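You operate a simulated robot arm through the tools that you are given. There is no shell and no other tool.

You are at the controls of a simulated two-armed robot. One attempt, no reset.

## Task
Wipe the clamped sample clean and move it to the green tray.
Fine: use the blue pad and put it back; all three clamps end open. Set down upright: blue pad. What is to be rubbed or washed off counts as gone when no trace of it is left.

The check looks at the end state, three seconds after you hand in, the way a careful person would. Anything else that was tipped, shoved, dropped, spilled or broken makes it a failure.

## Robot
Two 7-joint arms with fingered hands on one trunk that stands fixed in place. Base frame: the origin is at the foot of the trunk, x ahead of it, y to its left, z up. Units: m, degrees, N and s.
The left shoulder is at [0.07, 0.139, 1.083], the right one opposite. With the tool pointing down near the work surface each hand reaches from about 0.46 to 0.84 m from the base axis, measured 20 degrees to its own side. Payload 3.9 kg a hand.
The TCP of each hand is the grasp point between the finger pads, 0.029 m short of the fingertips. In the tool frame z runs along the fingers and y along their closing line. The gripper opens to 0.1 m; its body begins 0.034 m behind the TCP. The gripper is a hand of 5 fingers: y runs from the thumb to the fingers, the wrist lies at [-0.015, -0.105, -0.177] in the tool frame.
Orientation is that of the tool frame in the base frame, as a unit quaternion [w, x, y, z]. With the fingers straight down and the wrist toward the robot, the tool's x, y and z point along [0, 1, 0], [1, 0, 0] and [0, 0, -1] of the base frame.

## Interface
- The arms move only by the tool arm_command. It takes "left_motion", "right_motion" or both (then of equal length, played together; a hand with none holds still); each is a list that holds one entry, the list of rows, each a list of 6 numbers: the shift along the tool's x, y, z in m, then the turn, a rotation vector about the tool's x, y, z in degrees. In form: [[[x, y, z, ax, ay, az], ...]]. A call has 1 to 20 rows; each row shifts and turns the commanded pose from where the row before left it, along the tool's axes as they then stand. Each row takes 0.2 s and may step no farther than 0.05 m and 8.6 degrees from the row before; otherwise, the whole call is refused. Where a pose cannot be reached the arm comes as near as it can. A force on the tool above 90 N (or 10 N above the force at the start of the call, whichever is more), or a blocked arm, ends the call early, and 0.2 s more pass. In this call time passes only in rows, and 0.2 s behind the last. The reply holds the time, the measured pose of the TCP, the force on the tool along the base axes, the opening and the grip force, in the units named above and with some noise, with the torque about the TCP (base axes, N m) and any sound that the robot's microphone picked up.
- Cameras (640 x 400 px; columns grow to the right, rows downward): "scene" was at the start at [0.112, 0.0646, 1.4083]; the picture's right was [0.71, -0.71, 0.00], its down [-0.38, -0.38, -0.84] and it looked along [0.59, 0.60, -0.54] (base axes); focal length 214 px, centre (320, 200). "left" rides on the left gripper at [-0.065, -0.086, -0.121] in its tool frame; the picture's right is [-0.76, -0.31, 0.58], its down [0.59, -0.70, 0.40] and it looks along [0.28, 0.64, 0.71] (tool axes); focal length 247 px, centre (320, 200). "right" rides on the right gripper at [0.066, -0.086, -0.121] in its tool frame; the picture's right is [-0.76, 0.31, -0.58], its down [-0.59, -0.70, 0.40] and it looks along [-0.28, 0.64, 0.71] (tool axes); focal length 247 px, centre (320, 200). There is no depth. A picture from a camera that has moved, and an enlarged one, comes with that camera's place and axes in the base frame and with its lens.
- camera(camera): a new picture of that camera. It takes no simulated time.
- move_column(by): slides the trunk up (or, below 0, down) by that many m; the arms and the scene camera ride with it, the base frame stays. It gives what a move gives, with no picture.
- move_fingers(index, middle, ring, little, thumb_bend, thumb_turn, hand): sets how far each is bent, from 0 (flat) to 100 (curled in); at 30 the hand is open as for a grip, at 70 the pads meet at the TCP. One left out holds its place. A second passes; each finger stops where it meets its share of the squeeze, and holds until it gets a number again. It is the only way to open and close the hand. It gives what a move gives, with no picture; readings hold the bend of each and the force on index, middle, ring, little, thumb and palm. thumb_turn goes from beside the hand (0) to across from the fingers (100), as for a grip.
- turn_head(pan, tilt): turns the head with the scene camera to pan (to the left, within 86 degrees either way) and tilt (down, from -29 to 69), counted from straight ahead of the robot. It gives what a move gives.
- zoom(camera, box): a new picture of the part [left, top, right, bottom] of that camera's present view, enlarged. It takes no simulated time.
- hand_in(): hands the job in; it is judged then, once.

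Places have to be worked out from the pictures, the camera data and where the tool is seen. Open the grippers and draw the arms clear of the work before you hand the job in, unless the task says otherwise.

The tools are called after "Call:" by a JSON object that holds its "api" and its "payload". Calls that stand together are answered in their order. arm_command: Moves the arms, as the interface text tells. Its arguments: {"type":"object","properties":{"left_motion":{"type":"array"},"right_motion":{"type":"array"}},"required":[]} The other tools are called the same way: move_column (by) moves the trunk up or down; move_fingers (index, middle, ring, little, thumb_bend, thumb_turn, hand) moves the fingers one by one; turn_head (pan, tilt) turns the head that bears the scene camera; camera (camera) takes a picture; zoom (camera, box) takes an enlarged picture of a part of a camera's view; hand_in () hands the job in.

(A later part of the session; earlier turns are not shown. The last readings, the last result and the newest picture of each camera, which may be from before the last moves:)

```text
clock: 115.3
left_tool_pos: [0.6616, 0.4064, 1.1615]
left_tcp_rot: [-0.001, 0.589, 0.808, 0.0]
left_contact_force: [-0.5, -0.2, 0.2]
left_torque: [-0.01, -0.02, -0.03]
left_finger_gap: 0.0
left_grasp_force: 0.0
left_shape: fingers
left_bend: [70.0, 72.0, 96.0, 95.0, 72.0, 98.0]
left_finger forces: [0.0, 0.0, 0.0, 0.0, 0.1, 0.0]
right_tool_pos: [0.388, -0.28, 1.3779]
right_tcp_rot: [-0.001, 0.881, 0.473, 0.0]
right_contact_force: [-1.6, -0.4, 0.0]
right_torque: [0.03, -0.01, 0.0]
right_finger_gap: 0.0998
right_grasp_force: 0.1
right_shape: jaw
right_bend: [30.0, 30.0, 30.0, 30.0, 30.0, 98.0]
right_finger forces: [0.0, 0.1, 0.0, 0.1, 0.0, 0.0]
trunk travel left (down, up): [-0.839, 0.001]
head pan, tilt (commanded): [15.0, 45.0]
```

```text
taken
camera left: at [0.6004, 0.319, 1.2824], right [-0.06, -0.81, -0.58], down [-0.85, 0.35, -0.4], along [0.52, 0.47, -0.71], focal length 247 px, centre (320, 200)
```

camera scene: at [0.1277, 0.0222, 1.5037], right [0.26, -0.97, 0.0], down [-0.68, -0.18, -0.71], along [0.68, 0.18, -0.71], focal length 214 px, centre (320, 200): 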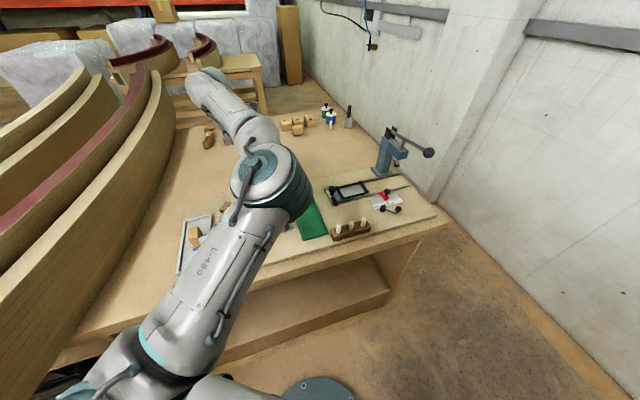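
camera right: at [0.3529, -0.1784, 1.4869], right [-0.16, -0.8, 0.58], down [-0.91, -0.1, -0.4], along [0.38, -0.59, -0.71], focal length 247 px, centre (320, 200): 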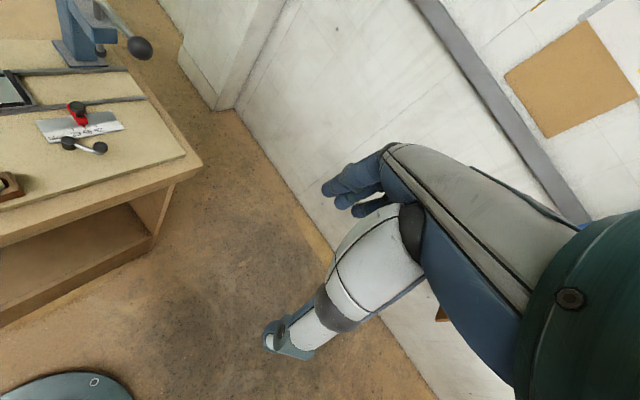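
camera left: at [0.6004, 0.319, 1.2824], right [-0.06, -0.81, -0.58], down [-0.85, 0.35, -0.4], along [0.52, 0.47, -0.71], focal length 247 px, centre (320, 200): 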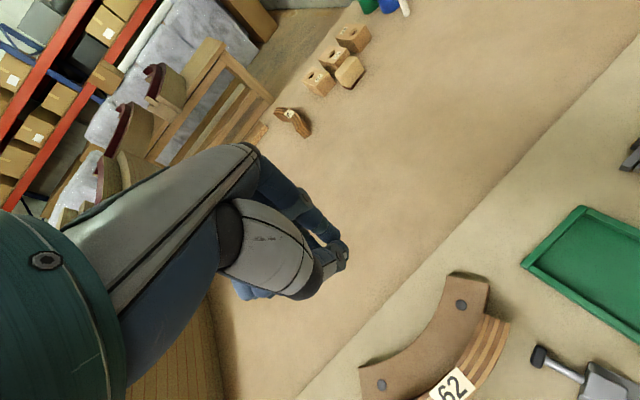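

The turn worked cleanly in the stretched posture: heading 17.8°, exact pose. I open thumb, index and middle and move above the planned grasp point (0.543, 0.410) at z≈1.08.

Call:
{"api": "move_fingers", "payload": {"hand": "left", "index": 42, "middle": 42, "ring": 95, "little": 95, "thumb_bend": 40}}

Call:
{"api": "arm_command", "payload": {"left_motion": [[[0.0098, -0.0281, 0.015, 0, 0, 0], [0.0098, -0.0281, 0.02, 0, 0, 0], [0.0098, -0.0281, 0.02, 0, 0, 0], [0.0098, -0.0281, 0.02, 0, 0, 0]]]}}

Call:
{"api": "camera", "payload": {"camera": "left"}}

Call:
{"api": "camera", "payload": {"camera": "scene"}}

```text
clock: 116.3
left_tool_pos: [0.6615, 0.4085, 1.1612]
left_tcp_rot: [-0.001, 0.589, 0.808, 0.0]
left_contact_force: [1.3, 0.9, -0.3]
left_torque: [-0.04, 0.02, -0.01]
left_finger_gap: 0.0718
left_grasp_force: 0.1
left_shape: fingers
left_bend: [42.0, 42.0, 96.0, 95.0, 40.0, 98.0]
left_finger forces: [0.0, 0.0, 0.1, 0.0, 0.1, 0.2]
right_tool_pos: [0.3875, -0.2783, 1.3783]
right_tcp_rot: [-0.001, 0.881, 0.473, 0.0]
right_contact_force: [0.1, -0.9, 0.2]
right_torque: [-0.07, 0.01, 0.01]
right_finger_gap: 0.0998
right_grasp_force: 0.1
right_shape: jaw
right_bend: [30.0, 30.0, 30.0, 30.0, 30.0, 98.0]
right_finger forces: [0.0, 0.1, 0.0, 0.0, 0.1, 0.0]
trunk travel left (down, up): [-0.839, 0.001]
head pan, tilt (commanded): [15.0, 45.0]
```

```text
clock: 117.3
left_tool_pos: [0.5345, 0.4188, 1.0771]
left_tcp_rot: [-0.004, 0.581, 0.814, -0.008]
left_contact_force: [-0.6, 0.4, 0.2]
left_torque: [0.04, 0.02, 0.02]
left_finger_gap: 0.0721
left_grasp_force: 0.0
left_shape: fingers
left_bend: [42.0, 42.0, 96.0, 95.0, 40.0, 98.0]
left_finger forces: [0.1, 0.0, 0.0, 0.0, 0.0, 0.0]
right_tool_pos: [0.3873, -0.2798, 1.3791]
right_tcp_rot: [0.0, 0.881, 0.474, 0.0]
right_contact_force: [-0.1, 0.7, 0.0]
right_torque: [-0.01, -0.04, -0.02]
right_finger_gap: 0.0998
right_grasp_force: 0.0
right_shape: jaw
right_bend: [30.0, 30.0, 30.0, 30.0, 30.0, 98.0]
right_finger forces: [0.1, 0.0, 0.1, 0.0, 0.1, 0.0]
trunk travel left (down, up): [-0.839, 0.001]
head pan, tilt (commanded): [15.0, 45.0]
```

```text
taken
camera left: at [0.4762, 0.3314, 1.2006], right [-0.05, -0.82, -0.57], down [-0.86, 0.33, -0.39], along [0.5, 0.47, -0.72], focal length 247 px, centre (320, 200)
```

left: 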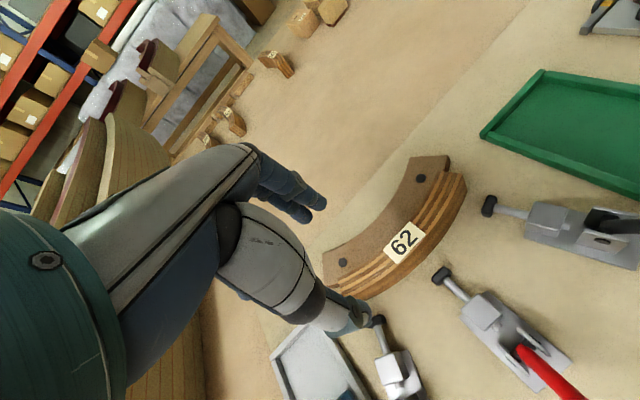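

```text
taken
camera scene: at [0.1265, 0.0224, 1.5039], right [0.26, -0.97, 0.0], down [-0.68, -0.18, -0.71], along [0.68, 0.18, -0.71], focal length 214 px, centre (320, 200)
```

scene: 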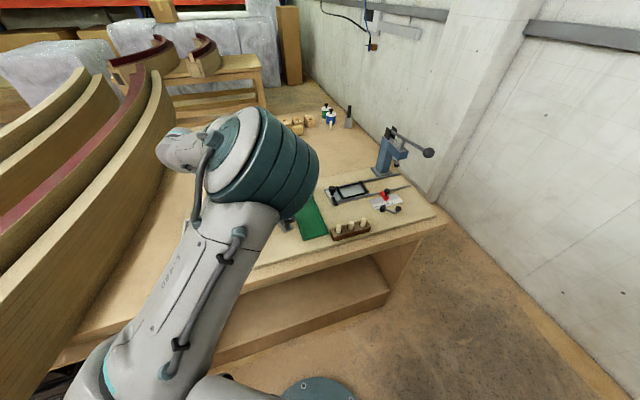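

The elbow is still riding high when the arm folds, costing accuracy. I go back out to the stretched spot and turn further positive there, to work the elbow down before coming in again.

Call:
{"api": "arm_command", "payload": {"left_motion": [[[-0.0098, 0.0281, -0.02, 0, 0, 0], [-0.0098, 0.0281, -0.02, 0, 0, 0], [-0.0098, 0.0281, -0.02, 0, 0, 0], [-0.0098, 0.0281, -0.02, 0, 0, 0], [0, 0, 0, 0, 0, -4], [0, 0, 0, 0, 0, -4], [0, 0, 0, 0, 0, -4], [0, 0, 0, 0, 0, -4], [0, 0, 0, 0, 0, -4], [0, 0, 0, 0, 0, -4], [0, 0, 0, 0, 0, -4], [0, 0, 0, 0, 0, -4], [0, 0, 0, 0, 0, -4], [0, 0, 0, 0, 0, -4]]]}}

Call:
{"api": "camera", "payload": {"camera": "scene"}}

```text
clock: 120.3
left_tool_pos: [0.6637, 0.4074, 1.1648]
left_tcp_rot: [-0.001, 0.277, 0.961, 0.001]
left_contact_force: [0.2, -0.1, 0.0]
left_torque: [-0.02, 0.01, -0.03]
left_finger_gap: 0.0722
left_grasp_force: 0.0
left_shape: fingers
left_bend: [42.0, 42.0, 96.0, 95.0, 40.0, 98.0]
left_finger forces: [0.0, 0.0, 0.0, 0.1, 0.0, 0.0]
right_tool_pos: [0.3903, -0.2793, 1.3793]
right_tcp_rot: [-0.001, 0.881, 0.474, 0.0]
right_contact_force: [0.8, -0.4, 0.7]
right_torque: [0.01, 0.04, 0.03]
right_finger_gap: 0.0999
right_grasp_force: 0.0
right_shape: jaw
right_bend: [30.0, 30.0, 30.0, 30.0, 30.0, 98.0]
right_finger forces: [0.0, 0.1, 0.0, 0.0, 0.1, 0.0]
trunk travel left (down, up): [-0.839, 0.001]
head pan, tilt (commanded): [15.0, 45.0]
```

```text
taken
camera scene: at [0.1292, 0.0228, 1.5036], right [0.26, -0.97, 0.0], down [-0.68, -0.18, -0.71], along [0.68, 0.18, -0.71], focal length 214 px, centre (320, 200)
```

scene: 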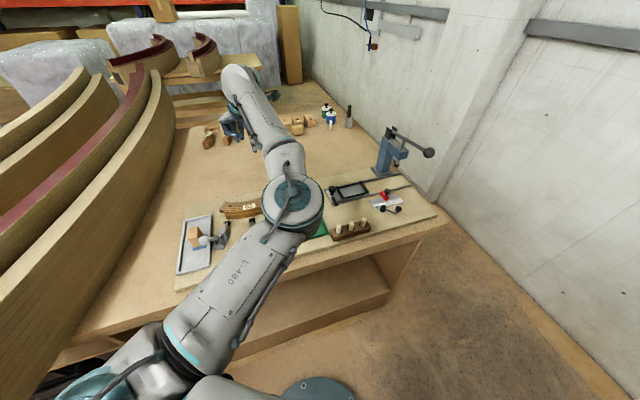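

The elbow is lowering nicely (heading 58°). I continue turning positive to bring it lower still.

Call:
{"api": "arm_command", "payload": {"left_motion": [[[0, 0, 0, 0, 0, -4], [0, 0, 0, 0, 0, -4], [0, 0, 0, 0, 0, -4], [0, 0, 0, 0, 0, -4], [0, 0, 0, 0, 0, -4], [0, 0, 0, 0, 0, -4], [0, 0, 0, 0, 0, -4], [0, 0, 0, 0, 0, -4]]]}}

Call:
{"api": "camera", "payload": {"camera": "scene"}}

```text
clock: 122.1
left_tool_pos: [0.609, 0.4052, 1.1794]
left_tcp_rot: [-0.003, 0.003, 1.0, -0.001]
left_contact_force: [0.0, 1.0, -0.8]
left_torque: [0.03, -0.06, 0.03]
left_finger_gap: 0.0723
left_grasp_force: 0.1
left_shape: fingers
left_bend: [42.0, 42.0, 96.0, 95.0, 40.0, 98.0]
left_finger forces: [0.1, 0.0, 0.0, 0.0, 0.0, 0.0]
left hand out of reach, approached as far as the arm can: row 4, 5, 6, 7, 8
right_tool_pos: [0.3873, -0.2804, 1.3783]
right_tcp_rot: [0.0, 0.881, 0.473, 0.0]
right_contact_force: [-0.1, -0.1, -0.5]
right_torque: [0.0, 0.0, -0.01]
right_finger_gap: 0.0998
right_grasp_force: 0.1
right_shape: jaw
right_bend: [30.0, 30.0, 30.0, 30.0, 30.0, 98.0]
right_finger forces: [0.0, 0.0, 0.1, 0.0, 0.0, 0.1]
trunk travel left (down, up): [-0.839, 0.001]
head pan, tilt (commanded): [15.0, 45.0]
```

```text
taken
camera scene: at [0.1274, 0.0223, 1.5038], right [0.26, -0.97, 0.0], down [-0.68, -0.18, -0.71], along [0.68, 0.18, -0.71], focal length 214 px, centre (320, 200)
```

scene: 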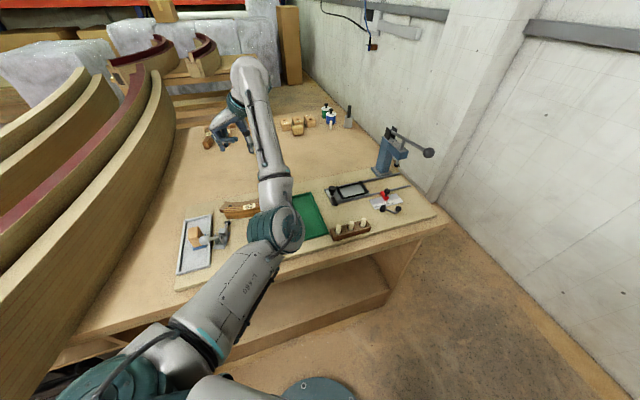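

The elbow is low now (limit reached near heading 90°). I turn back to heading ≈ 20° here and check that the elbow stays low.

Call:
{"api": "arm_command", "payload": {"left_motion": [[[0, 0, 0, 0, 0, 4.3], [0, 0, 0, 0, 0, 4.3], [0, 0, 0, 0, 0, 4.3], [0, 0, 0, 0, 0, 4.3], [0, 0, 0, 0, 0, 4.3], [0, 0, 0, 0, 0, 4.3], [0, 0, 0, 0, 0, 4.3], [0, 0, 0, 0, 0, 4.3], [0, 0, 0, 0, 0, 4.3], [0, 0, 0, 0, 0, 4.3], [0, 0, 0, 0, 0, 4.3], [0, 0, 0, 0, 0, 4.3], [0, 0, 0, 0, 0, 4.3], [0, 0, 0, 0, 0, 4.3], [0, 0, 0, 0, 0, 4.3], [0, 0, 0, 0, 0, 4.3]]]}}

Call:
{"api": "camera", "payload": {"camera": "scene"}}

```text
clock: 125.5
left_tool_pos: [0.6078, 0.4066, 1.1809]
left_tcp_rot: [-0.001, 0.567, 0.824, 0.0]
left_contact_force: [-0.4, -0.1, 0.9]
left_torque: [-0.02, -0.01, 0.03]
left_finger_gap: 0.072
left_grasp_force: 0.0
left_shape: fingers
left_bend: [42.0, 42.0, 96.0, 95.0, 40.0, 98.0]
left_finger forces: [0.1, 0.0, 0.0, 0.1, 0.1, 0.1]
right_tool_pos: [0.3889, -0.2783, 1.378]
right_tcp_rot: [0.0, 0.881, 0.473, 0.001]
right_contact_force: [0.1, 0.0, 0.2]
right_torque: [0.02, 0.02, 0.04]
right_finger_gap: 0.0995
right_grasp_force: 0.1
right_shape: jaw
right_bend: [30.0, 30.0, 30.0, 30.0, 30.0, 98.0]
right_finger forces: [0.1, 0.0, 0.0, 0.1, 0.0, 0.0]
trunk travel left (down, up): [-0.839, 0.001]
head pan, tilt (commanded): [15.0, 45.0]
```

```text
taken
camera scene: at [0.1273, 0.0226, 1.5038], right [0.26, -0.97, 0.0], down [-0.68, -0.18, -0.71], along [0.68, 0.18, -0.71], focal length 214 px, centre (320, 200)
```

scene: 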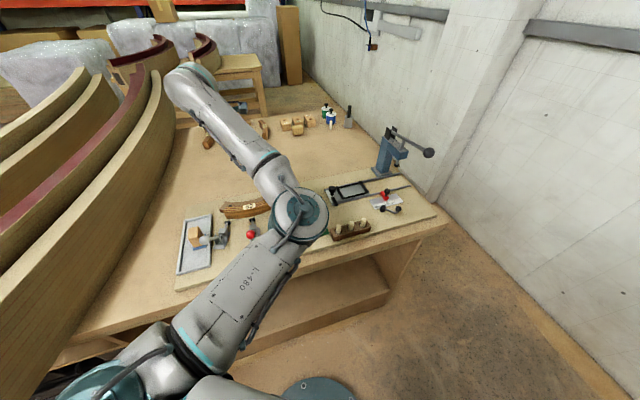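

Elbow stays low-inward (z≈1.16), heading 20.9°, exact pose. Now I approach above the grasp point (0.543, 0.410), z≈1.085.

Call:
{"api": "arm_command", "payload": {"left_motion": [[[0.0065, -0.015, 0.024, 0, 0, 0], [0.0065, -0.015, 0.024, 0, 0, 0], [0.0065, -0.015, 0.024, 0, 0, 0], [0.0065, -0.015, 0.024, 0, 0, 0]]]}}

Call:
{"api": "camera", "payload": {"camera": "left"}}

Call:
{"api": "camera", "payload": {"camera": "scene"}}

```text
clock: 126.5
left_tool_pos: [0.5392, 0.4101, 1.0847]
left_tcp_rot: [0.0, 0.566, 0.824, 0.001]
left_contact_force: [0.4, -0.9, -0.2]
left_torque: [-0.04, -0.01, 0.01]
left_finger_gap: 0.072
left_grasp_force: 0.0
left_shape: fingers
left_bend: [42.0, 42.0, 96.0, 95.0, 40.0, 98.0]
left_finger forces: [0.0, 0.0, 0.0, 0.0, 0.0, 0.1]
right_tool_pos: [0.3879, -0.2795, 1.3788]
right_tcp_rot: [-0.001, 0.881, 0.474, 0.0]
right_contact_force: [-0.6, -0.5, 0.3]
right_torque: [-0.02, 0.02, -0.01]
right_finger_gap: 0.0997
right_grasp_force: 0.0
right_shape: jaw
right_bend: [30.0, 30.0, 30.0, 30.0, 30.0, 98.0]
right_finger forces: [0.0, 0.1, 0.0, 0.0, 0.1, 0.1]
trunk travel left (down, up): [-0.839, 0.001]
head pan, tilt (commanded): [15.0, 45.0]
```

```text
taken
camera left: at [0.483, 0.3185, 1.2056], right [-0.02, -0.82, -0.58], down [-0.87, 0.3, -0.4], along [0.5, 0.49, -0.71], focal length 247 px, centre (320, 200)
```

left: 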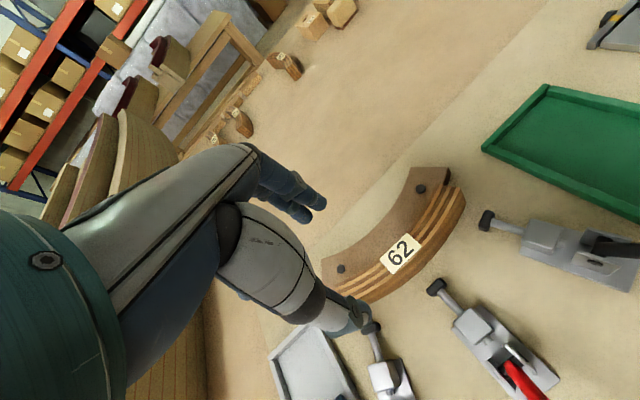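

```text
taken
camera scene: at [0.1274, 0.0231, 1.5038], right [0.26, -0.97, 0.0], down [-0.68, -0.18, -0.71], along [0.68, 0.18, -0.71], focal length 214 px, centre (320, 200)
```

scene: 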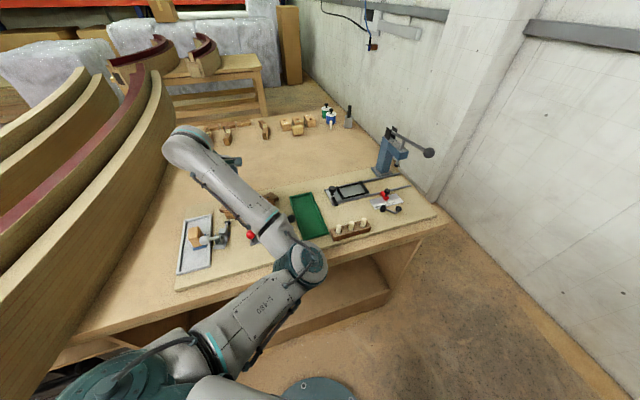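

Pose exact with the elbow still above the bench, but a further 10 cm descent at this heading would bring it near the bench edge; a smaller heading (~8°) keeps it higher and the fingers can conform. I zoom to verify the sample's position.

Call:
{"api": "zoom", "payload": {"camera": "left", "box": [310, 150, 500, 340]}}

Call:
{"api": "zoom", "payload": {"camera": "scene", "box": [170, 170, 350, 290]}}

```text
2.11 times, centred on (405, 245) of left
camera zoom: at [0.483, 0.3185, 1.2056], right [-0.02, -0.82, -0.58], down [-0.87, 0.3, -0.4], along [0.5, 0.49, -0.71], focal length 520 px, centre (141, 105)
```

zoom: 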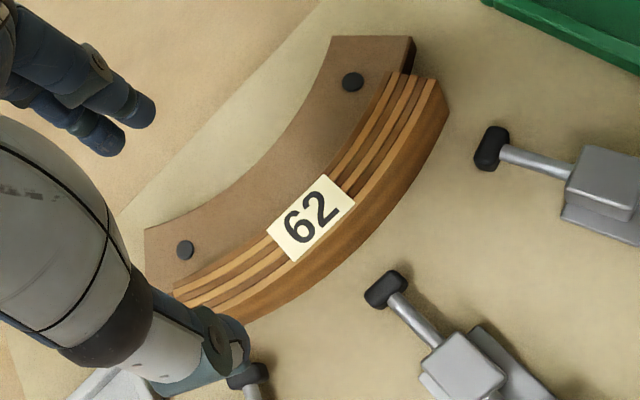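

```text
3.33 times, centred on (260, 230) of scene
camera zoom: at [0.1274, 0.0231, 1.5038], right [0.26, -0.97, 0.0], down [-0.68, -0.18, -0.71], along [0.68, 0.18, -0.71], focal length 715 px, centre (520, 100)
```

zoom: 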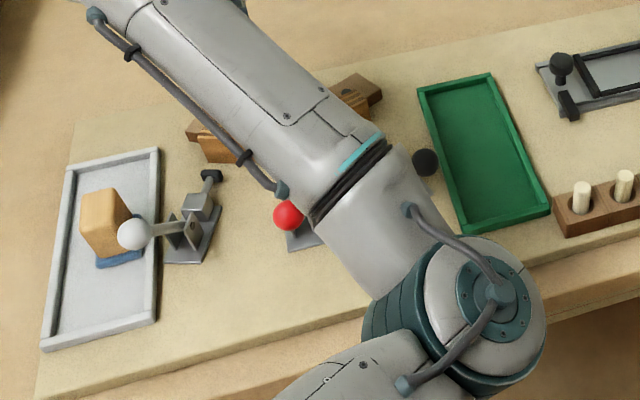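

The sample's centre line at its 25°-normal point is (0.544, 0.4065), midway between the white and red plunger tips. I turn to heading ~11°, centre there and descend to z≈1.02 first.

Call:
{"api": "arm_command", "payload": {"left_motion": [[[0, 0, 0, 0, 0, 5], [0, 0, 0, 0, 0, 5], [-0.0045, 0.004, 0.02, 0, 0, 0], [0, 0, 0.022, 0, 0, 0], [0, 0, 0.022, 0, 0, 0]]]}}

Call:
{"api": "camera", "payload": {"camera": "left"}}

Call:
{"api": "zoom", "payload": {"camera": "scene", "box": [150, 120, 390, 300]}}

```text
clock: 127.7
left_tool_pos: [0.547, 0.4061, 1.0191]
left_tcp_rot: [-0.001, 0.636, 0.771, 0.0]
left_contact_force: [0.4, 0.5, 0.5]
left_torque: [0.02, -0.02, -0.05]
left_finger_gap: 0.072
left_grasp_force: 0.1
left_shape: fingers
left_bend: [42.0, 42.0, 96.0, 95.0, 40.0, 98.0]
left_finger forces: [0.0, 0.0, 0.1, 0.0, 0.1, 0.0]
right_tool_pos: [0.389, -0.2785, 1.3781]
right_tcp_rot: [0.0, 0.881, 0.474, -0.001]
right_contact_force: [0.6, -0.7, 0.0]
right_torque: [-0.04, 0.0, -0.03]
right_finger_gap: 0.0999
right_grasp_force: 0.1
right_shape: jaw
right_bend: [30.0, 30.0, 30.0, 30.0, 30.0, 98.0]
right_finger forces: [0.0, 0.0, 0.0, 0.0, 0.0, 0.1]
trunk travel left (down, up): [-0.839, 0.001]
head pan, tilt (commanded): [15.0, 45.0]
```

```text
taken
camera left: at [0.4752, 0.3262, 1.1414], right [-0.16, -0.8, -0.58], down [-0.8, 0.44, -0.4], along [0.57, 0.4, -0.71], focal length 247 px, centre (320, 200)
```

left: 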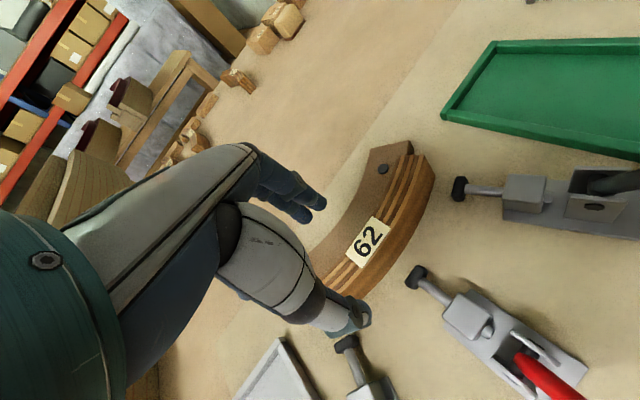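

```text
2.22 times, centred on (270, 210) of scene
camera zoom: at [0.1276, 0.0227, 1.5038], right [0.26, -0.97, 0.0], down [-0.68, -0.18, -0.71], along [0.68, 0.18, -0.71], focal length 477 px, centre (431, 178)
```

zoom: 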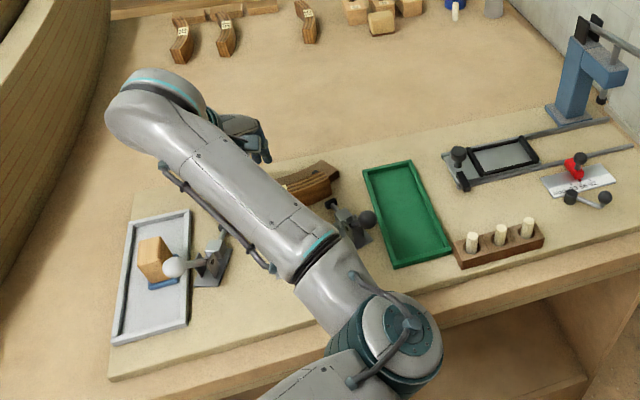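

TCP projects right on the sample beside the label. I descend slowly to z≈0.99, watching force.

Call:
{"api": "arm_command", "payload": {"left_motion": [[[0, 0, 0.01, 0, 0, 0], [0, 0, 0.01, 0, 0, 0], [0, 0, 0.007, 0, 0, 0]]]}}

Call:
{"api": "zoom", "payload": {"camera": "left", "box": [240, 140, 460, 360]}}

```text
clock: 128.5
left_tool_pos: [0.5475, 0.4072, 0.9935]
left_tcp_rot: [0.0, 0.635, 0.772, 0.001]
left_contact_force: [0.0, -0.9, 0.5]
left_torque: [0.03, 0.01, 0.0]
left_finger_gap: 0.0718
left_grasp_force: 0.1
left_shape: fingers
left_bend: [42.0, 42.0, 96.0, 95.0, 40.0, 98.0]
left_finger forces: [0.0, 0.0, 0.1, 0.0, 0.1, 0.1]
right_tool_pos: [0.389, -0.2786, 1.3785]
right_tcp_rot: [0.0, 0.881, 0.473, 0.0]
right_contact_force: [0.0, 0.4, -0.6]
right_torque: [-0.01, -0.02, 0.0]
right_finger_gap: 0.0998
right_grasp_force: 0.1
right_shape: jaw
right_bend: [30.0, 30.0, 30.0, 30.0, 30.0, 98.0]
right_finger forces: [0.1, 0.0, 0.1, 0.0, 0.1, 0.0]
trunk travel left (down, up): [-0.839, 0.001]
head pan, tilt (commanded): [15.0, 45.0]
```

```text
1.82 times, centred on (350, 250) of left
camera zoom: at [0.4755, 0.3268, 1.1149], right [-0.16, -0.8, -0.58], down [-0.8, 0.44, -0.4], along [0.57, 0.4, -0.71], focal length 449 px, centre (266, 109)
```

zoom: 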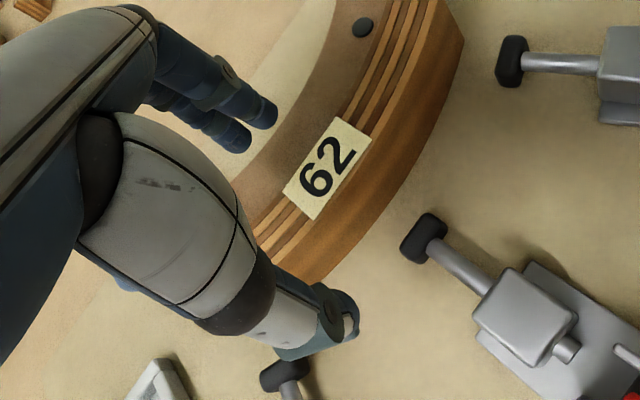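

No contact yet; the thumb is in front and fingers behind the sample. I go down another 8 mm.

Call:
{"api": "arm_command", "payload": {"left_motion": [[[0, 0, 0.004, 0, 0, 0], [0, 0, 0.004, 0, 0, 0]]]}}

```text
clock: 129.1
left_tool_pos: [0.5471, 0.4072, 0.9865]
left_tcp_rot: [-0.001, 0.635, 0.773, 0.001]
left_contact_force: [0.2, -0.2, -0.2]
left_torque: [0.0, 0.03, 0.04]
left_finger_gap: 0.0719
left_grasp_force: 0.1
left_shape: fingers
left_bend: [42.0, 42.0, 96.0, 95.0, 40.0, 98.0]
left_finger forces: [0.0, 0.0, 0.1, 0.0, 0.1, 0.0]
right_tool_pos: [0.388, -0.2797, 1.3778]
right_tcp_rot: [0.0, 0.881, 0.473, 0.0]
right_contact_force: [-0.1, 0.5, 0.3]
right_torque: [0.01, -0.02, -0.01]
right_finger_gap: 0.0998
right_grasp_force: 0.0
right_shape: jaw
right_bend: [30.0, 30.0, 30.0, 30.0, 30.0, 98.0]
right_finger forces: [0.0, 0.1, 0.0, 0.1, 0.0, 0.0]
trunk travel left (down, up): [-0.839, 0.001]
head pan, tilt (commanded): [15.0, 45.0]
```

Still free at z=0.9865. I partially close to see nothing catches on the backing.

Call:
{"api": "move_fingers", "payload": {"hand": "left", "index": 55, "middle": 55, "thumb_bend": 55}}

Call:
{"api": "zoom", "payload": {"camera": "left", "box": [240, 140, 460, 360]}}

```text
clock: 130.1
left_tool_pos: [0.5456, 0.4091, 0.9846]
left_tcp_rot: [-0.003, 0.636, 0.772, 0.001]
left_contact_force: [-0.7, 0.2, -0.1]
left_torque: [-0.03, 0.01, 0.01]
left_finger_gap: 0.0381
left_grasp_force: 0.0
left_shape: fingers
left_bend: [55.0, 55.0, 96.0, 95.0, 55.0, 98.0]
left_finger forces: [0.0, 0.0, 0.0, 0.0, 0.1, 0.1]
right_tool_pos: [0.3883, -0.2793, 1.3791]
right_tcp_rot: [-0.001, 0.881, 0.473, 0.001]
right_contact_force: [0.8, 0.9, -0.4]
right_torque: [-0.01, -0.02, 0.0]
right_finger_gap: 0.0998
right_grasp_force: 0.0
right_shape: jaw
right_bend: [30.0, 30.0, 30.0, 30.0, 30.0, 98.0]
right_finger forces: [0.1, 0.1, 0.0, 0.0, 0.0, 0.1]
trunk travel left (down, up): [-0.839, 0.001]
head pan, tilt (commanded): [15.0, 45.0]
```

```text
1.82 times, centred on (350, 250) of left
camera zoom: at [0.4751, 0.3271, 1.1066], right [-0.16, -0.8, -0.58], down [-0.8, 0.44, -0.39], along [0.57, 0.41, -0.71], focal length 449 px, centre (266, 109)
```

zoom: 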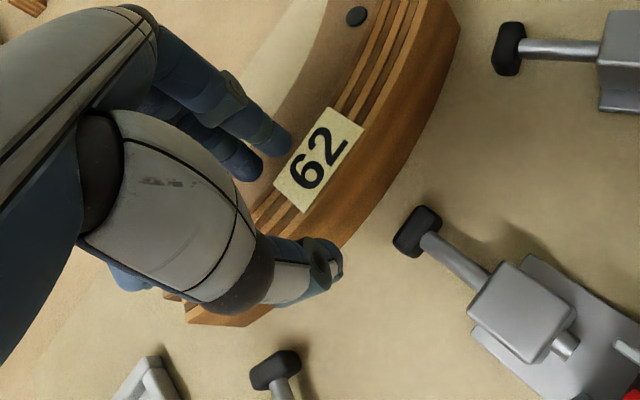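

Index and middle hover just behind the sample, thumb in front. I go 2 mm lower and close firmly.

Call:
{"api": "arm_command", "payload": {"left_motion": [[[0, 0, 0.002, 0, 0, 0]]]}}

Call:
{"api": "move_fingers", "payload": {"hand": "left", "index": 66, "middle": 66, "thumb_bend": 66}}

Call:
{"api": "zoom", "payload": {"camera": "left", "box": [240, 140, 460, 360]}}

```text
clock: 130.5
left_tool_pos: [0.5473, 0.4083, 0.9837]
left_tcp_rot: [-0.001, 0.635, 0.773, 0.001]
left_contact_force: [-0.5, 0.3, -0.8]
left_torque: [-0.02, 0.03, 0.01]
left_finger_gap: 0.0382
left_grasp_force: 0.1
left_shape: fingers
left_bend: [55.0, 55.0, 96.0, 95.0, 55.0, 98.0]
left_finger forces: [0.0, 0.1, 0.1, 0.0, 0.1, 0.0]
right_tool_pos: [0.3898, -0.2799, 1.3789]
right_tcp_rot: [-0.001, 0.881, 0.473, 0.001]
right_contact_force: [-0.1, 0.2, 0.1]
right_torque: [0.01, 0.04, -0.01]
right_finger_gap: 0.0997
right_grasp_force: 0.0
right_shape: jaw
right_bend: [30.0, 30.0, 30.0, 30.0, 30.0, 98.0]
right_finger forces: [0.0, 0.0, 0.0, 0.1, 0.0, 0.0]
trunk travel left (down, up): [-0.839, 0.001]
head pan, tilt (commanded): [15.0, 45.0]
```

```text
clock: 131.5
left_tool_pos: [0.5472, 0.4082, 0.9847]
left_tcp_rot: [-0.002, 0.635, 0.772, 0.002]
left_contact_force: [1.1, 1.0, 3.3]
left_torque: [0.02, -0.07, 0.0]
left_finger_gap: 0.02
left_grasp_force: 4.1
left_shape: fingers
left_bend: [63.0, 65.0, 96.0, 95.0, 64.0, 97.0]
left_finger forces: [4.0, 1.1, 0.0, 0.1, 2.7, 0.1]
right_tool_pos: [0.3884, -0.2794, 1.3781]
right_tcp_rot: [-0.001, 0.881, 0.474, 0.001]
right_contact_force: [0.5, 0.0, 0.0]
right_torque: [0.01, -0.02, 0.02]
right_finger_gap: 0.0997
right_grasp_force: 0.2
right_shape: jaw
right_bend: [30.0, 30.0, 30.0, 30.0, 30.0, 98.0]
right_finger forces: [0.0, 0.0, 0.0, 0.0, 0.1, 0.1]
trunk travel left (down, up): [-0.839, 0.001]
head pan, tilt (commanded): [15.0, 45.0]
```

```text
1.82 times, centred on (350, 250) of left
camera zoom: at [0.4751, 0.3272, 1.1054], right [-0.16, -0.8, -0.58], down [-0.8, 0.44, -0.4], along [0.57, 0.41, -0.71], focal length 449 px, centre (266, 109)
```

zoom: 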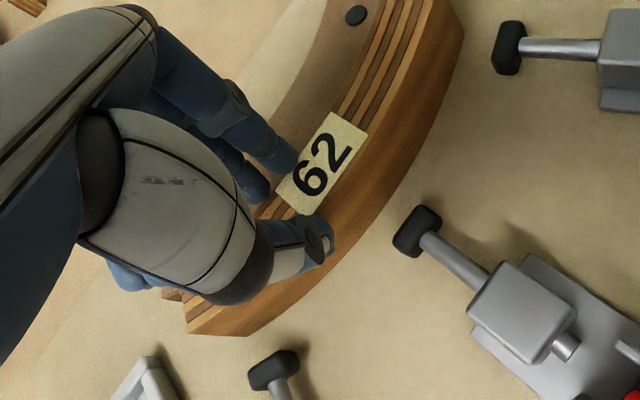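

Gap 0.020 matches the sample's width, contacts made on both sides. I tighten the grip.

Call:
{"api": "move_fingers", "payload": {"hand": "left", "index": 82, "middle": 82, "thumb_bend": 82}}

Call:
{"api": "zoom", "payload": {"camera": "left", "box": [240, 140, 460, 360]}}

```text
clock: 132.5
left_tool_pos: [0.5464, 0.4084, 0.9859]
left_tcp_rot: [-0.002, 0.634, 0.773, 0.001]
left_contact_force: [-4.7, -0.3, 6.4]
left_torque: [-0.09, 0.31, 0.08]
left_finger_gap: 0.0093
left_grasp_force: 17.8
left_shape: fingers
left_bend: [75.0, 82.0, 96.0, 95.0, 72.0, 96.0]
left_finger forces: [11.4, 0.0, 0.0, 0.0, 24.6, 0.0]
right_tool_pos: [0.3863, -0.2808, 1.3781]
right_tcp_rot: [0.0, 0.881, 0.474, 0.001]
right_contact_force: [0.4, -0.1, -0.4]
right_torque: [0.0, 0.02, 0.02]
right_finger_gap: 0.0998
right_grasp_force: 0.1
right_shape: jaw
right_bend: [30.0, 30.0, 30.0, 30.0, 30.0, 98.0]
right_finger forces: [0.0, 0.0, 0.0, 0.0, 0.0, 0.0]
trunk travel left (down, up): [-0.839, 0.001]
head pan, tilt (commanded): [15.0, 45.0]
```

```text
1.82 times, centred on (350, 250) of left
camera zoom: at [0.4735, 0.327, 1.1061], right [-0.15, -0.8, -0.58], down [-0.8, 0.44, -0.4], along [0.57, 0.41, -0.71], focal length 449 px, centre (266, 109)
```

zoom: 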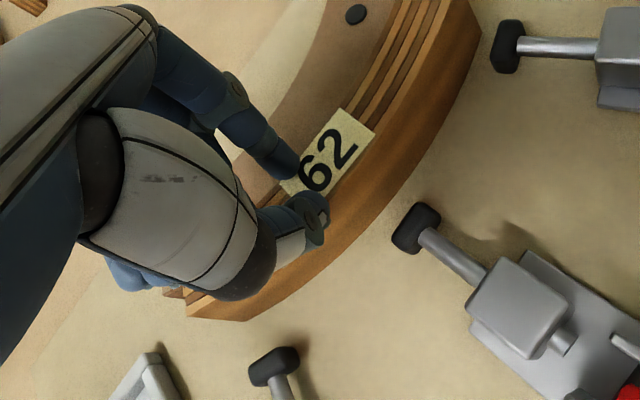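

The fingertips slid over the shallow top edge – only ~15 mm of the back face shows above the backing. I open again and look; I'll instead pull the sample forward off the backing first so the fingers can reach deeper.

Call:
{"api": "move_fingers", "payload": {"hand": "left", "index": 48, "middle": 48, "thumb_bend": 45}}

Call:
{"api": "camera", "payload": {"camera": "left"}}

Call:
{"api": "zoom", "payload": {"camera": "left", "box": [240, 140, 460, 360]}}

```text
clock: 133.5
left_tool_pos: [0.5466, 0.409, 0.9839]
left_tcp_rot: [-0.002, 0.635, 0.772, 0.002]
left_contact_force: [-0.1, 0.2, -0.3]
left_torque: [0.02, 0.02, -0.02]
left_finger_gap: 0.0584
left_grasp_force: 0.0
left_shape: fingers
left_bend: [48.0, 48.0, 96.0, 95.0, 45.0, 97.0]
left_finger forces: [0.0, 0.0, 0.0, 0.0, 0.0, 0.0]
right_tool_pos: [0.3883, -0.28, 1.3794]
right_tcp_rot: [0.0, 0.88, 0.474, 0.0]
right_contact_force: [0.3, -0.2, 0.7]
right_torque: [0.0, -0.02, -0.01]
right_finger_gap: 0.0999
right_grasp_force: 0.1
right_shape: jaw
right_bend: [30.0, 30.0, 30.0, 30.0, 30.0, 98.0]
right_finger forces: [0.1, 0.1, 0.1, 0.0, 0.1, 0.1]
trunk travel left (down, up): [-0.839, 0.001]
head pan, tilt (commanded): [15.0, 45.0]
```

```text
taken
camera left: at [0.4752, 0.3276, 1.105], right [-0.16, -0.8, -0.58], down [-0.8, 0.44, -0.4], along [0.57, 0.41, -0.71], focal length 247 px, centre (320, 200)
```

left: 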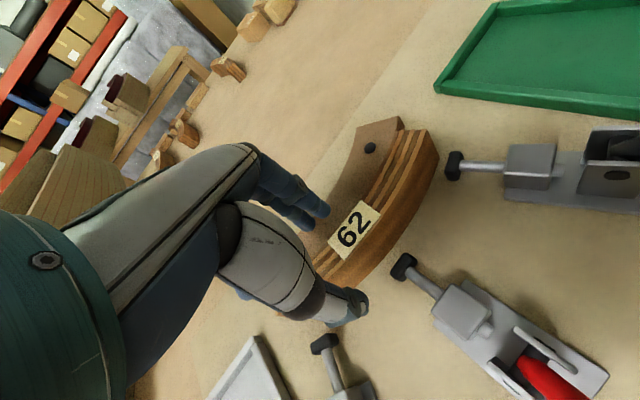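

```text
1.82 times, centred on (350, 250) of left
camera zoom: at [0.4752, 0.3276, 1.105], right [-0.16, -0.8, -0.58], down [-0.8, 0.44, -0.4], along [0.57, 0.41, -0.71], focal length 449 px, centre (266, 109)
```

zoom: 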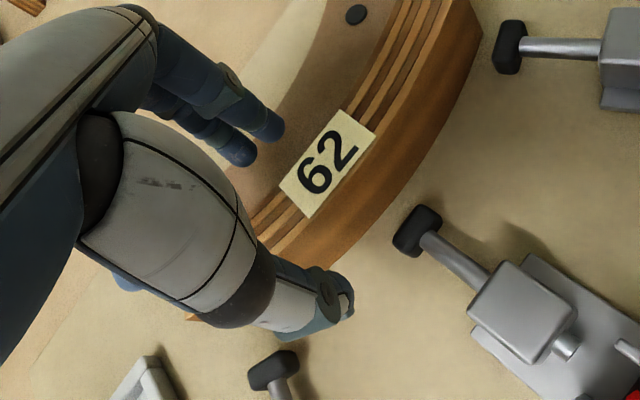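

The sample slid forward slightly at its right end. I shift along the sample to its middle (fingers behind, thumb in front), slightly higher, to hook its back edge and pull it off the backing.

Call:
{"api": "arm_command", "payload": {"left_motion": [[[-0.0105, 0.0023, -0.003, 0, 0, 0], [-0.0105, 0.0023, 0, 0, 0, 0], [-0.0105, 0.0023, 0, 0, 0, 0]]]}}

Call:
{"api": "zoom", "payload": {"camera": "left", "box": [240, 140, 460, 360]}}

```text
clock: 134.3
left_tool_pos: [0.5583, 0.388, 0.9942]
left_tcp_rot: [-0.001, 0.63, 0.777, 0.007]
left_contact_force: [0.4, 0.5, -0.2]
left_torque: [-0.02, 0.02, 0.0]
left_finger_gap: 0.0587
left_grasp_force: 0.1
left_shape: fingers
left_bend: [48.0, 48.0, 96.0, 95.0, 45.0, 98.0]
left_finger forces: [0.1, 0.1, 0.1, 0.0, 0.0, 0.1]
right_tool_pos: [0.3881, -0.2792, 1.3779]
right_tcp_rot: [-0.001, 0.881, 0.474, 0.0]
right_contact_force: [0.3, -0.3, -0.2]
right_torque: [-0.03, 0.03, 0.01]
right_finger_gap: 0.0996
right_grasp_force: 0.0
right_shape: jaw
right_bend: [30.0, 30.0, 30.0, 30.0, 30.0, 98.0]
right_finger forces: [0.0, 0.0, 0.0, 0.0, 0.0, 0.0]
trunk travel left (down, up): [-0.839, 0.001]
head pan, tilt (commanded): [15.0, 45.0]
```

```text
1.82 times, centred on (350, 250) of left
camera zoom: at [0.4869, 0.3044, 1.1142], right [-0.14, -0.8, -0.59], down [-0.81, 0.43, -0.4], along [0.58, 0.42, -0.7], focal length 449 px, centre (266, 109)
```

zoom: 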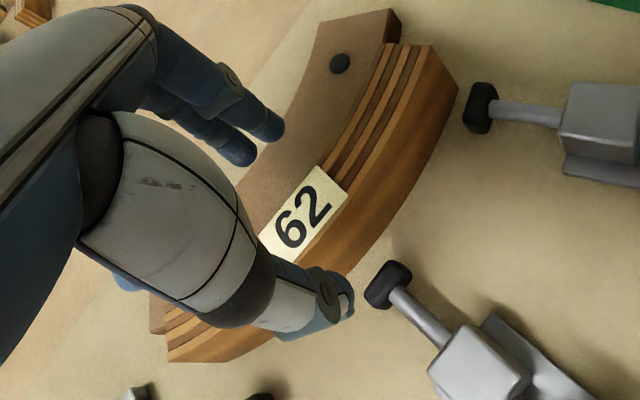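

A small error shows the elbow nearing the bench edge again. I turn the hand to about −5° here, which raises the elbow, and re-check.

Call:
{"api": "arm_command", "payload": {"left_motion": [[[0, 0, 0, 0, 0, 4], [0, 0, 0, 0, 0, 4], [0, 0, 0, 0, 0, 4], [0, 0, 0, 0, 0, 4]]]}}

Call:
{"api": "zoom", "payload": {"camera": "left", "box": [240, 140, 460, 360]}}

```text
clock: 135.3
left_tool_pos: [0.56, 0.3749, 0.9876]
left_tcp_rot: [0.0, 0.738, 0.675, -0.001]
left_contact_force: [-0.4, 0.3, 0.2]
left_torque: [0.01, -0.02, 0.01]
left_finger_gap: 0.0585
left_grasp_force: 0.1
left_shape: fingers
left_bend: [48.0, 48.0, 96.0, 95.0, 45.0, 98.0]
left_finger forces: [0.1, 0.0, 0.0, 0.1, 0.1, 0.0]
right_tool_pos: [0.3881, -0.2786, 1.3787]
right_tcp_rot: [0.0, 0.881, 0.473, 0.0]
right_contact_force: [0.5, -0.2, 0.4]
right_torque: [-0.03, 0.0, 0.0]
right_finger_gap: 0.1
right_grasp_force: 0.0
right_shape: jaw
right_bend: [30.0, 30.0, 30.0, 30.0, 30.0, 98.0]
right_finger forces: [0.0, 0.0, 0.1, 0.0, 0.1, 0.1]
trunk travel left (down, up): [-0.839, 0.001]
head pan, tilt (commanded): [15.0, 45.0]
```

```text
1.82 times, centred on (350, 250) of left
camera zoom: at [0.4683, 0.3181, 1.1081], right [-0.37, -0.73, -0.58], down [-0.65, 0.65, -0.4], along [0.66, 0.22, -0.71], focal length 449 px, centre (266, 109)
```

zoom: 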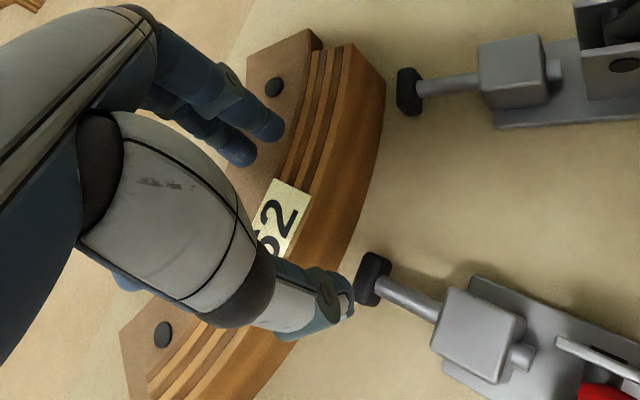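

Pose exact again at heading −5°. The sample already moved about 9 mm forward off the backing. I shift a little left along it and pull it gently another ~1 cm toward the robot with the fingertips behind its top edge.

Call:
{"api": "arm_command", "payload": {"left_motion": [[[0.0082, -0.0057, 0.0, 0, 0, 0], [0.0082, -0.0057, 0.002, 0, 0, 0], [-0.0023, -0.0033, 0.002, 0, 0, 0], [-0.0023, -0.0033, 0, 0, 0, 0]]]}}

Call:
{"api": "zoom", "payload": {"camera": "left", "box": [240, 140, 460, 360]}}

```text
clock: 136.3
left_tool_pos: [0.543, 0.3876, 0.983]
left_tcp_rot: [-0.002, 0.738, 0.675, 0.0]
left_contact_force: [0.1, -1.2, 0.7]
left_torque: [-0.01, -0.02, 0.01]
left_finger_gap: 0.0592
left_grasp_force: 0.1
left_shape: fingers
left_bend: [47.0, 48.0, 96.0, 95.0, 45.0, 98.0]
left_finger forces: [0.6, 0.0, 0.0, 0.1, 0.1, 0.1]
right_tool_pos: [0.3891, -0.2792, 1.3785]
right_tcp_rot: [-0.001, 0.881, 0.474, 0.001]
right_contact_force: [0.6, 0.6, 0.4]
right_torque: [0.03, -0.01, -0.03]
right_finger_gap: 0.0996
right_grasp_force: 0.1
right_shape: jaw
right_bend: [30.0, 30.0, 30.0, 30.0, 30.0, 98.0]
right_finger forces: [0.1, 0.0, 0.1, 0.0, 0.1, 0.0]
trunk travel left (down, up): [-0.839, 0.001]
head pan, tilt (commanded): [15.0, 45.0]
```

```text
1.82 times, centred on (350, 250) of left
camera zoom: at [0.4505, 0.3316, 1.104], right [-0.37, -0.73, -0.58], down [-0.65, 0.65, -0.4], along [0.66, 0.23, -0.71], focal length 449 px, centre (266, 109)
```

zoom: 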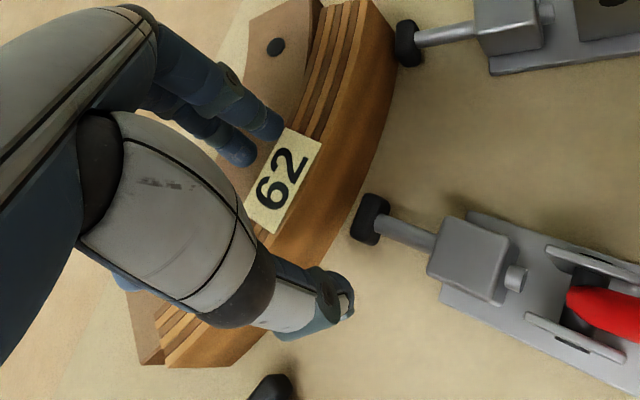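

The label centre is now at (0.545, 0.383): the sample moved 12 mm forward with only ~2° turn. The index touches its back edge at mid. I pull another 8 mm along its normal.

Call:
{"api": "arm_command", "payload": {"left_motion": [[[-0.0016, -0.0025, 0, 0, 0, 0], [-0.0016, -0.0025, 0, 0, 0, 0], [-0.0016, -0.0025, 0, 0, 0, 0]]]}}

Call:
{"api": "zoom", "payload": {"camera": "left", "box": [240, 140, 460, 360]}}

```text
clock: 137.1
left_tool_pos: [0.5341, 0.3862, 0.9836]
left_tcp_rot: [-0.001, 0.737, 0.676, -0.001]
left_contact_force: [1.6, 0.7, 0.6]
left_torque: [-0.01, -0.04, 0.04]
left_finger_gap: 0.0593
left_grasp_force: 0.0
left_shape: fingers
left_bend: [47.0, 48.0, 96.0, 95.0, 45.0, 98.0]
left_finger forces: [1.0, 0.0, 0.0, 0.0, 0.0, 0.1]
right_tool_pos: [0.388, -0.2785, 1.3777]
right_tcp_rot: [0.0, 0.881, 0.473, 0.0]
right_contact_force: [0.4, -1.1, 0.0]
right_torque: [-0.01, 0.03, -0.02]
right_finger_gap: 0.0999
right_grasp_force: 0.1
right_shape: jaw
right_bend: [30.0, 30.0, 30.0, 30.0, 30.0, 98.0]
right_finger forces: [0.0, 0.1, 0.0, 0.0, 0.0, 0.0]
trunk travel left (down, up): [-0.839, 0.001]
head pan, tilt (commanded): [15.0, 45.0]
```

```text
1.82 times, centred on (350, 250) of left
camera zoom: at [0.4432, 0.3288, 1.1044], right [-0.37, -0.73, -0.58], down [-0.65, 0.65, -0.4], along [0.66, 0.23, -0.71], focal length 449 px, centre (266, 109)
```

zoom: 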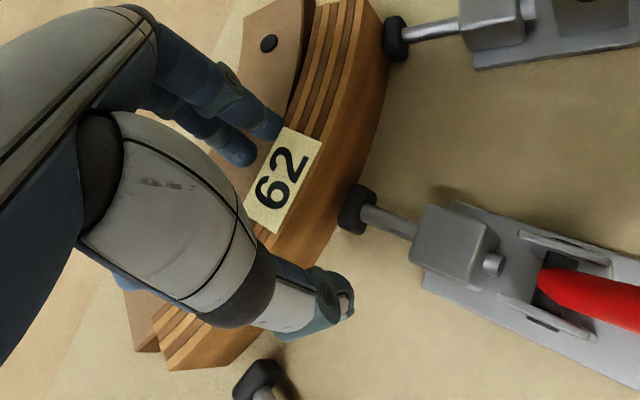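

The sample followed; about 2 cm of gap now lies behind it at mid. The left part, between the white and red tips, is the place to grip: I lift, turn back to heading ~10°, and move over to (0.520, 0.414).

Call:
{"api": "arm_command", "payload": {"left_motion": [[[0, 0.004, -0.004, 0, 0, 0], [0, 0, -0.02, 0, 0, 0], [0, 0, -0.01, 0, 0, -5], [0, 0, 0, 0, 0, -5], [0, 0, 0, 0, 0, -5], [0.0103, -0.0041, 0, 0, 0, 0], [0.0103, -0.0041, 0, 0, 0, 0], [0.0103, -0.0041, 0, 0, 0, 0]]]}}

Call:
{"api": "camera", "payload": {"camera": "left"}}

Call:
{"api": "zoom", "payload": {"camera": "left", "box": [270, 160, 470, 360]}}

```text
clock: 138.9
left_tool_pos: [0.5228, 0.412, 1.0157]
left_tcp_rot: [0.0, 0.644, 0.765, -0.001]
left_contact_force: [-0.9, -0.3, -0.2]
left_torque: [0.02, 0.0, -0.01]
left_finger_gap: 0.0588
left_grasp_force: 0.0
left_shape: fingers
left_bend: [48.0, 48.0, 96.0, 95.0, 45.0, 98.0]
left_finger forces: [0.0, 0.1, 0.0, 0.0, 0.0, 0.1]
right_tool_pos: [0.3874, -0.2796, 1.3782]
right_tcp_rot: [-0.001, 0.881, 0.473, 0.001]
right_contact_force: [0.0, 0.6, 0.3]
right_torque: [0.03, 0.0, 0.02]
right_finger_gap: 0.0997
right_grasp_force: 0.0
right_shape: jaw
right_bend: [30.0, 30.0, 30.0, 30.0, 30.0, 98.0]
right_finger forces: [0.0, 0.0, 0.1, 0.0, 0.1, 0.1]
trunk travel left (down, up): [-0.839, 0.001]
head pan, tilt (commanded): [15.0, 45.0]
```

```text
taken
camera left: at [0.449, 0.3335, 1.1377], right [-0.17, -0.8, -0.58], down [-0.79, 0.46, -0.4], along [0.58, 0.39, -0.71], focal length 247 px, centre (320, 200)
```

left: 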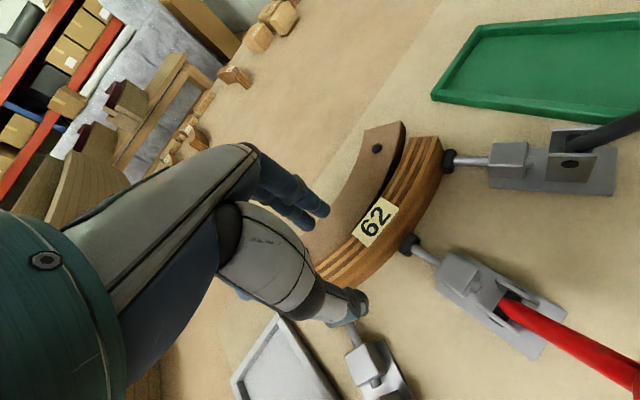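

```text
2.00 times, centred on (370, 260) of left
camera zoom: at [0.449, 0.3335, 1.1377], right [-0.17, -0.8, -0.58], down [-0.79, 0.46, -0.4], along [0.58, 0.39, -0.71], focal length 494 px, centre (220, 80)
```

zoom: 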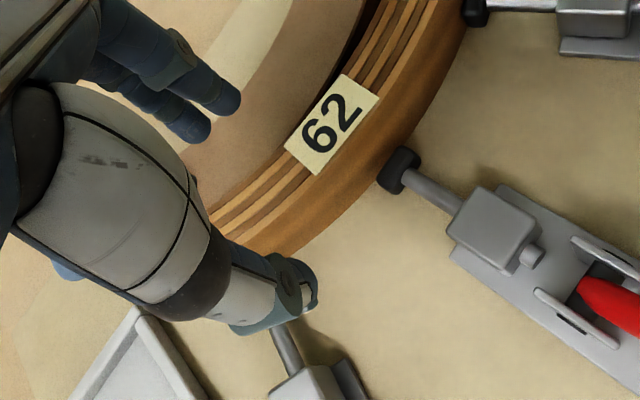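

The gap behind the sample is ~17 mm here. I lower the fingertips behind its back edge and pull the left part forward ~6 mm more to make room for the fingers.

Call:
{"api": "arm_command", "payload": {"left_motion": [[[-0.003, 0.001, 0.012, 0, 0, 0], [0, 0, 0.012, 0, 0, 0], [0, 0, 0.008, 0, 0, 0], [-0.0014, -0.0079, 0, 0, 0, 0], [-0.0014, -0.0079, 0, 0, 0, 0]]]}}

Call:
{"api": "zoom", "payload": {"camera": "left", "box": [270, 160, 470, 360]}}

```text
clock: 140.1
left_tool_pos: [0.5069, 0.4146, 0.9922]
left_tcp_rot: [0.0, 0.637, 0.771, 0.008]
left_contact_force: [-0.5, -0.9, -1.0]
left_torque: [0.01, -0.02, -0.02]
left_finger_gap: 0.0587
left_grasp_force: 0.2
left_shape: fingers
left_bend: [48.0, 48.0, 96.0, 95.0, 45.0, 98.0]
left_finger forces: [0.0, 0.0, 0.1, 0.1, 0.0, 0.0]
right_tool_pos: [0.3884, -0.2792, 1.379]
right_tcp_rot: [0.0, 0.881, 0.473, 0.001]
right_contact_force: [0.0, 0.2, -0.5]
right_torque: [0.01, -0.01, -0.01]
right_finger_gap: 0.0996
right_grasp_force: 0.0
right_shape: jaw
right_bend: [30.0, 30.0, 30.0, 30.0, 30.0, 98.0]
right_finger forces: [0.0, 0.0, 0.0, 0.0, 0.0, 0.1]
trunk travel left (down, up): [-0.839, 0.001]
head pan, tilt (commanded): [15.0, 45.0]
```

```text
2.00 times, centred on (370, 260) of left
camera zoom: at [0.4331, 0.3327, 1.1108], right [-0.15, -0.8, -0.59], down [-0.8, 0.45, -0.4], along [0.58, 0.41, -0.7], focal length 494 px, centre (220, 80)
```

zoom: 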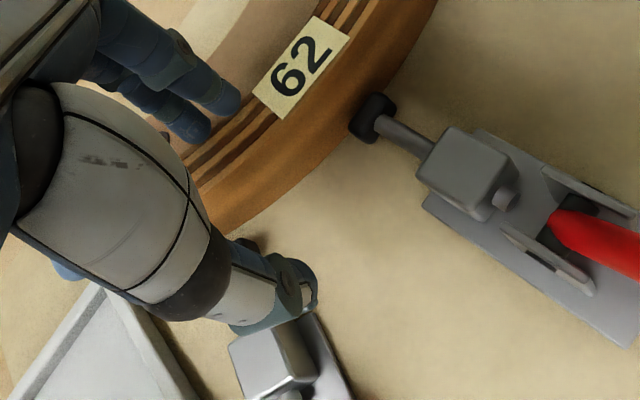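

The arm is slightly off again here (elbow low near the bench). I want the elbow at an intermediate height: I lift clear, go out to the stretched spot, and turn to the negative limit there to shift the elbow upward a bit.

Call:
{"api": "arm_command", "payload": {"left_motion": [[[0, 0.008, -0.02, 0, 0, 0], [0, 0, -0.03, 0, 0, 0], [0, 0, -0.04, 0, 0, 0], [0, 0.03, -0.03, 0, 0, 2], [0, 0.04, -0.02, 0, 0, 2], [0, 0.04, -0.02, 0, 0, 2], [0, 0.03, 0, 0, 0, 2]]]}}

Call:
{"api": "camera", "payload": {"camera": "left"}}

Call:
{"api": "camera", "payload": {"camera": "scene"}}

```text
clock: 141.7
left_tool_pos: [0.6562, 0.4249, 1.1442]
left_tcp_rot: [-0.001, 0.694, 0.72, 0.0]
left_contact_force: [-0.2, -0.5, 0.1]
left_torque: [0.0, -0.01, 0.02]
left_finger_gap: 0.0588
left_grasp_force: 0.1
left_shape: fingers
left_bend: [48.0, 48.0, 96.0, 95.0, 45.0, 98.0]
left_finger forces: [0.0, 0.1, 0.0, 0.1, 0.0, 0.0]
right_tool_pos: [0.3888, -0.2791, 1.3776]
right_tcp_rot: [0.0, 0.88, 0.474, -0.001]
right_contact_force: [-0.3, 0.4, 0.1]
right_torque: [-0.02, -0.02, -0.01]
right_finger_gap: 0.1
right_grasp_force: 0.1
right_shape: jaw
right_bend: [30.0, 30.0, 30.0, 30.0, 30.0, 98.0]
right_finger forces: [0.0, 0.0, 0.0, 0.0, 0.1, 0.0]
trunk travel left (down, up): [-0.839, 0.001]
head pan, tilt (commanded): [15.0, 45.0]
```

```text
taken
camera left: at [0.5711, 0.3571, 1.2653], right [-0.28, -0.77, -0.58], down [-0.72, 0.57, -0.4], along [0.63, 0.31, -0.71], focal length 247 px, centre (320, 200)
```

left: 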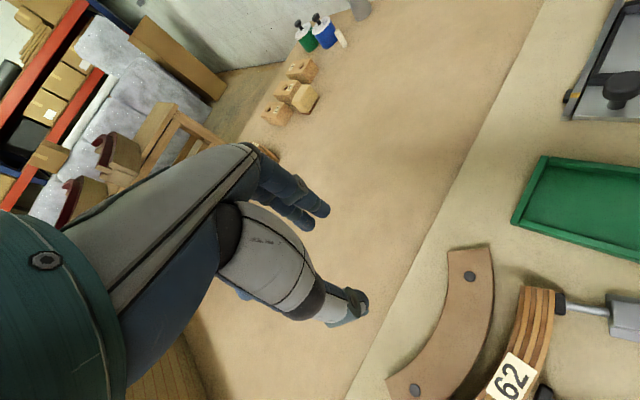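

```text
taken
camera scene: at [0.1285, 0.0232, 1.5036], right [0.26, -0.97, 0.0], down [-0.68, -0.18, -0.71], along [0.68, 0.18, -0.71], focal length 214 px, centre (320, 200)
```

scene: 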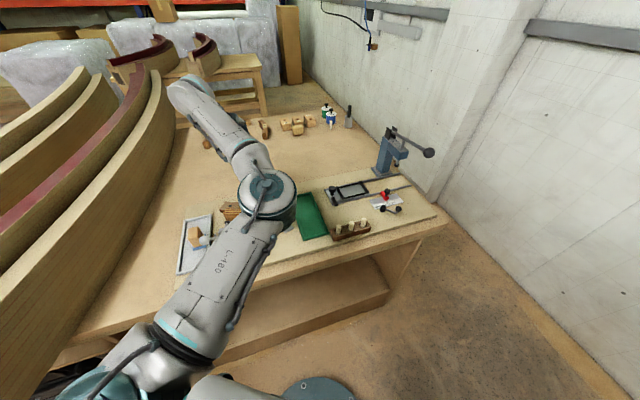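

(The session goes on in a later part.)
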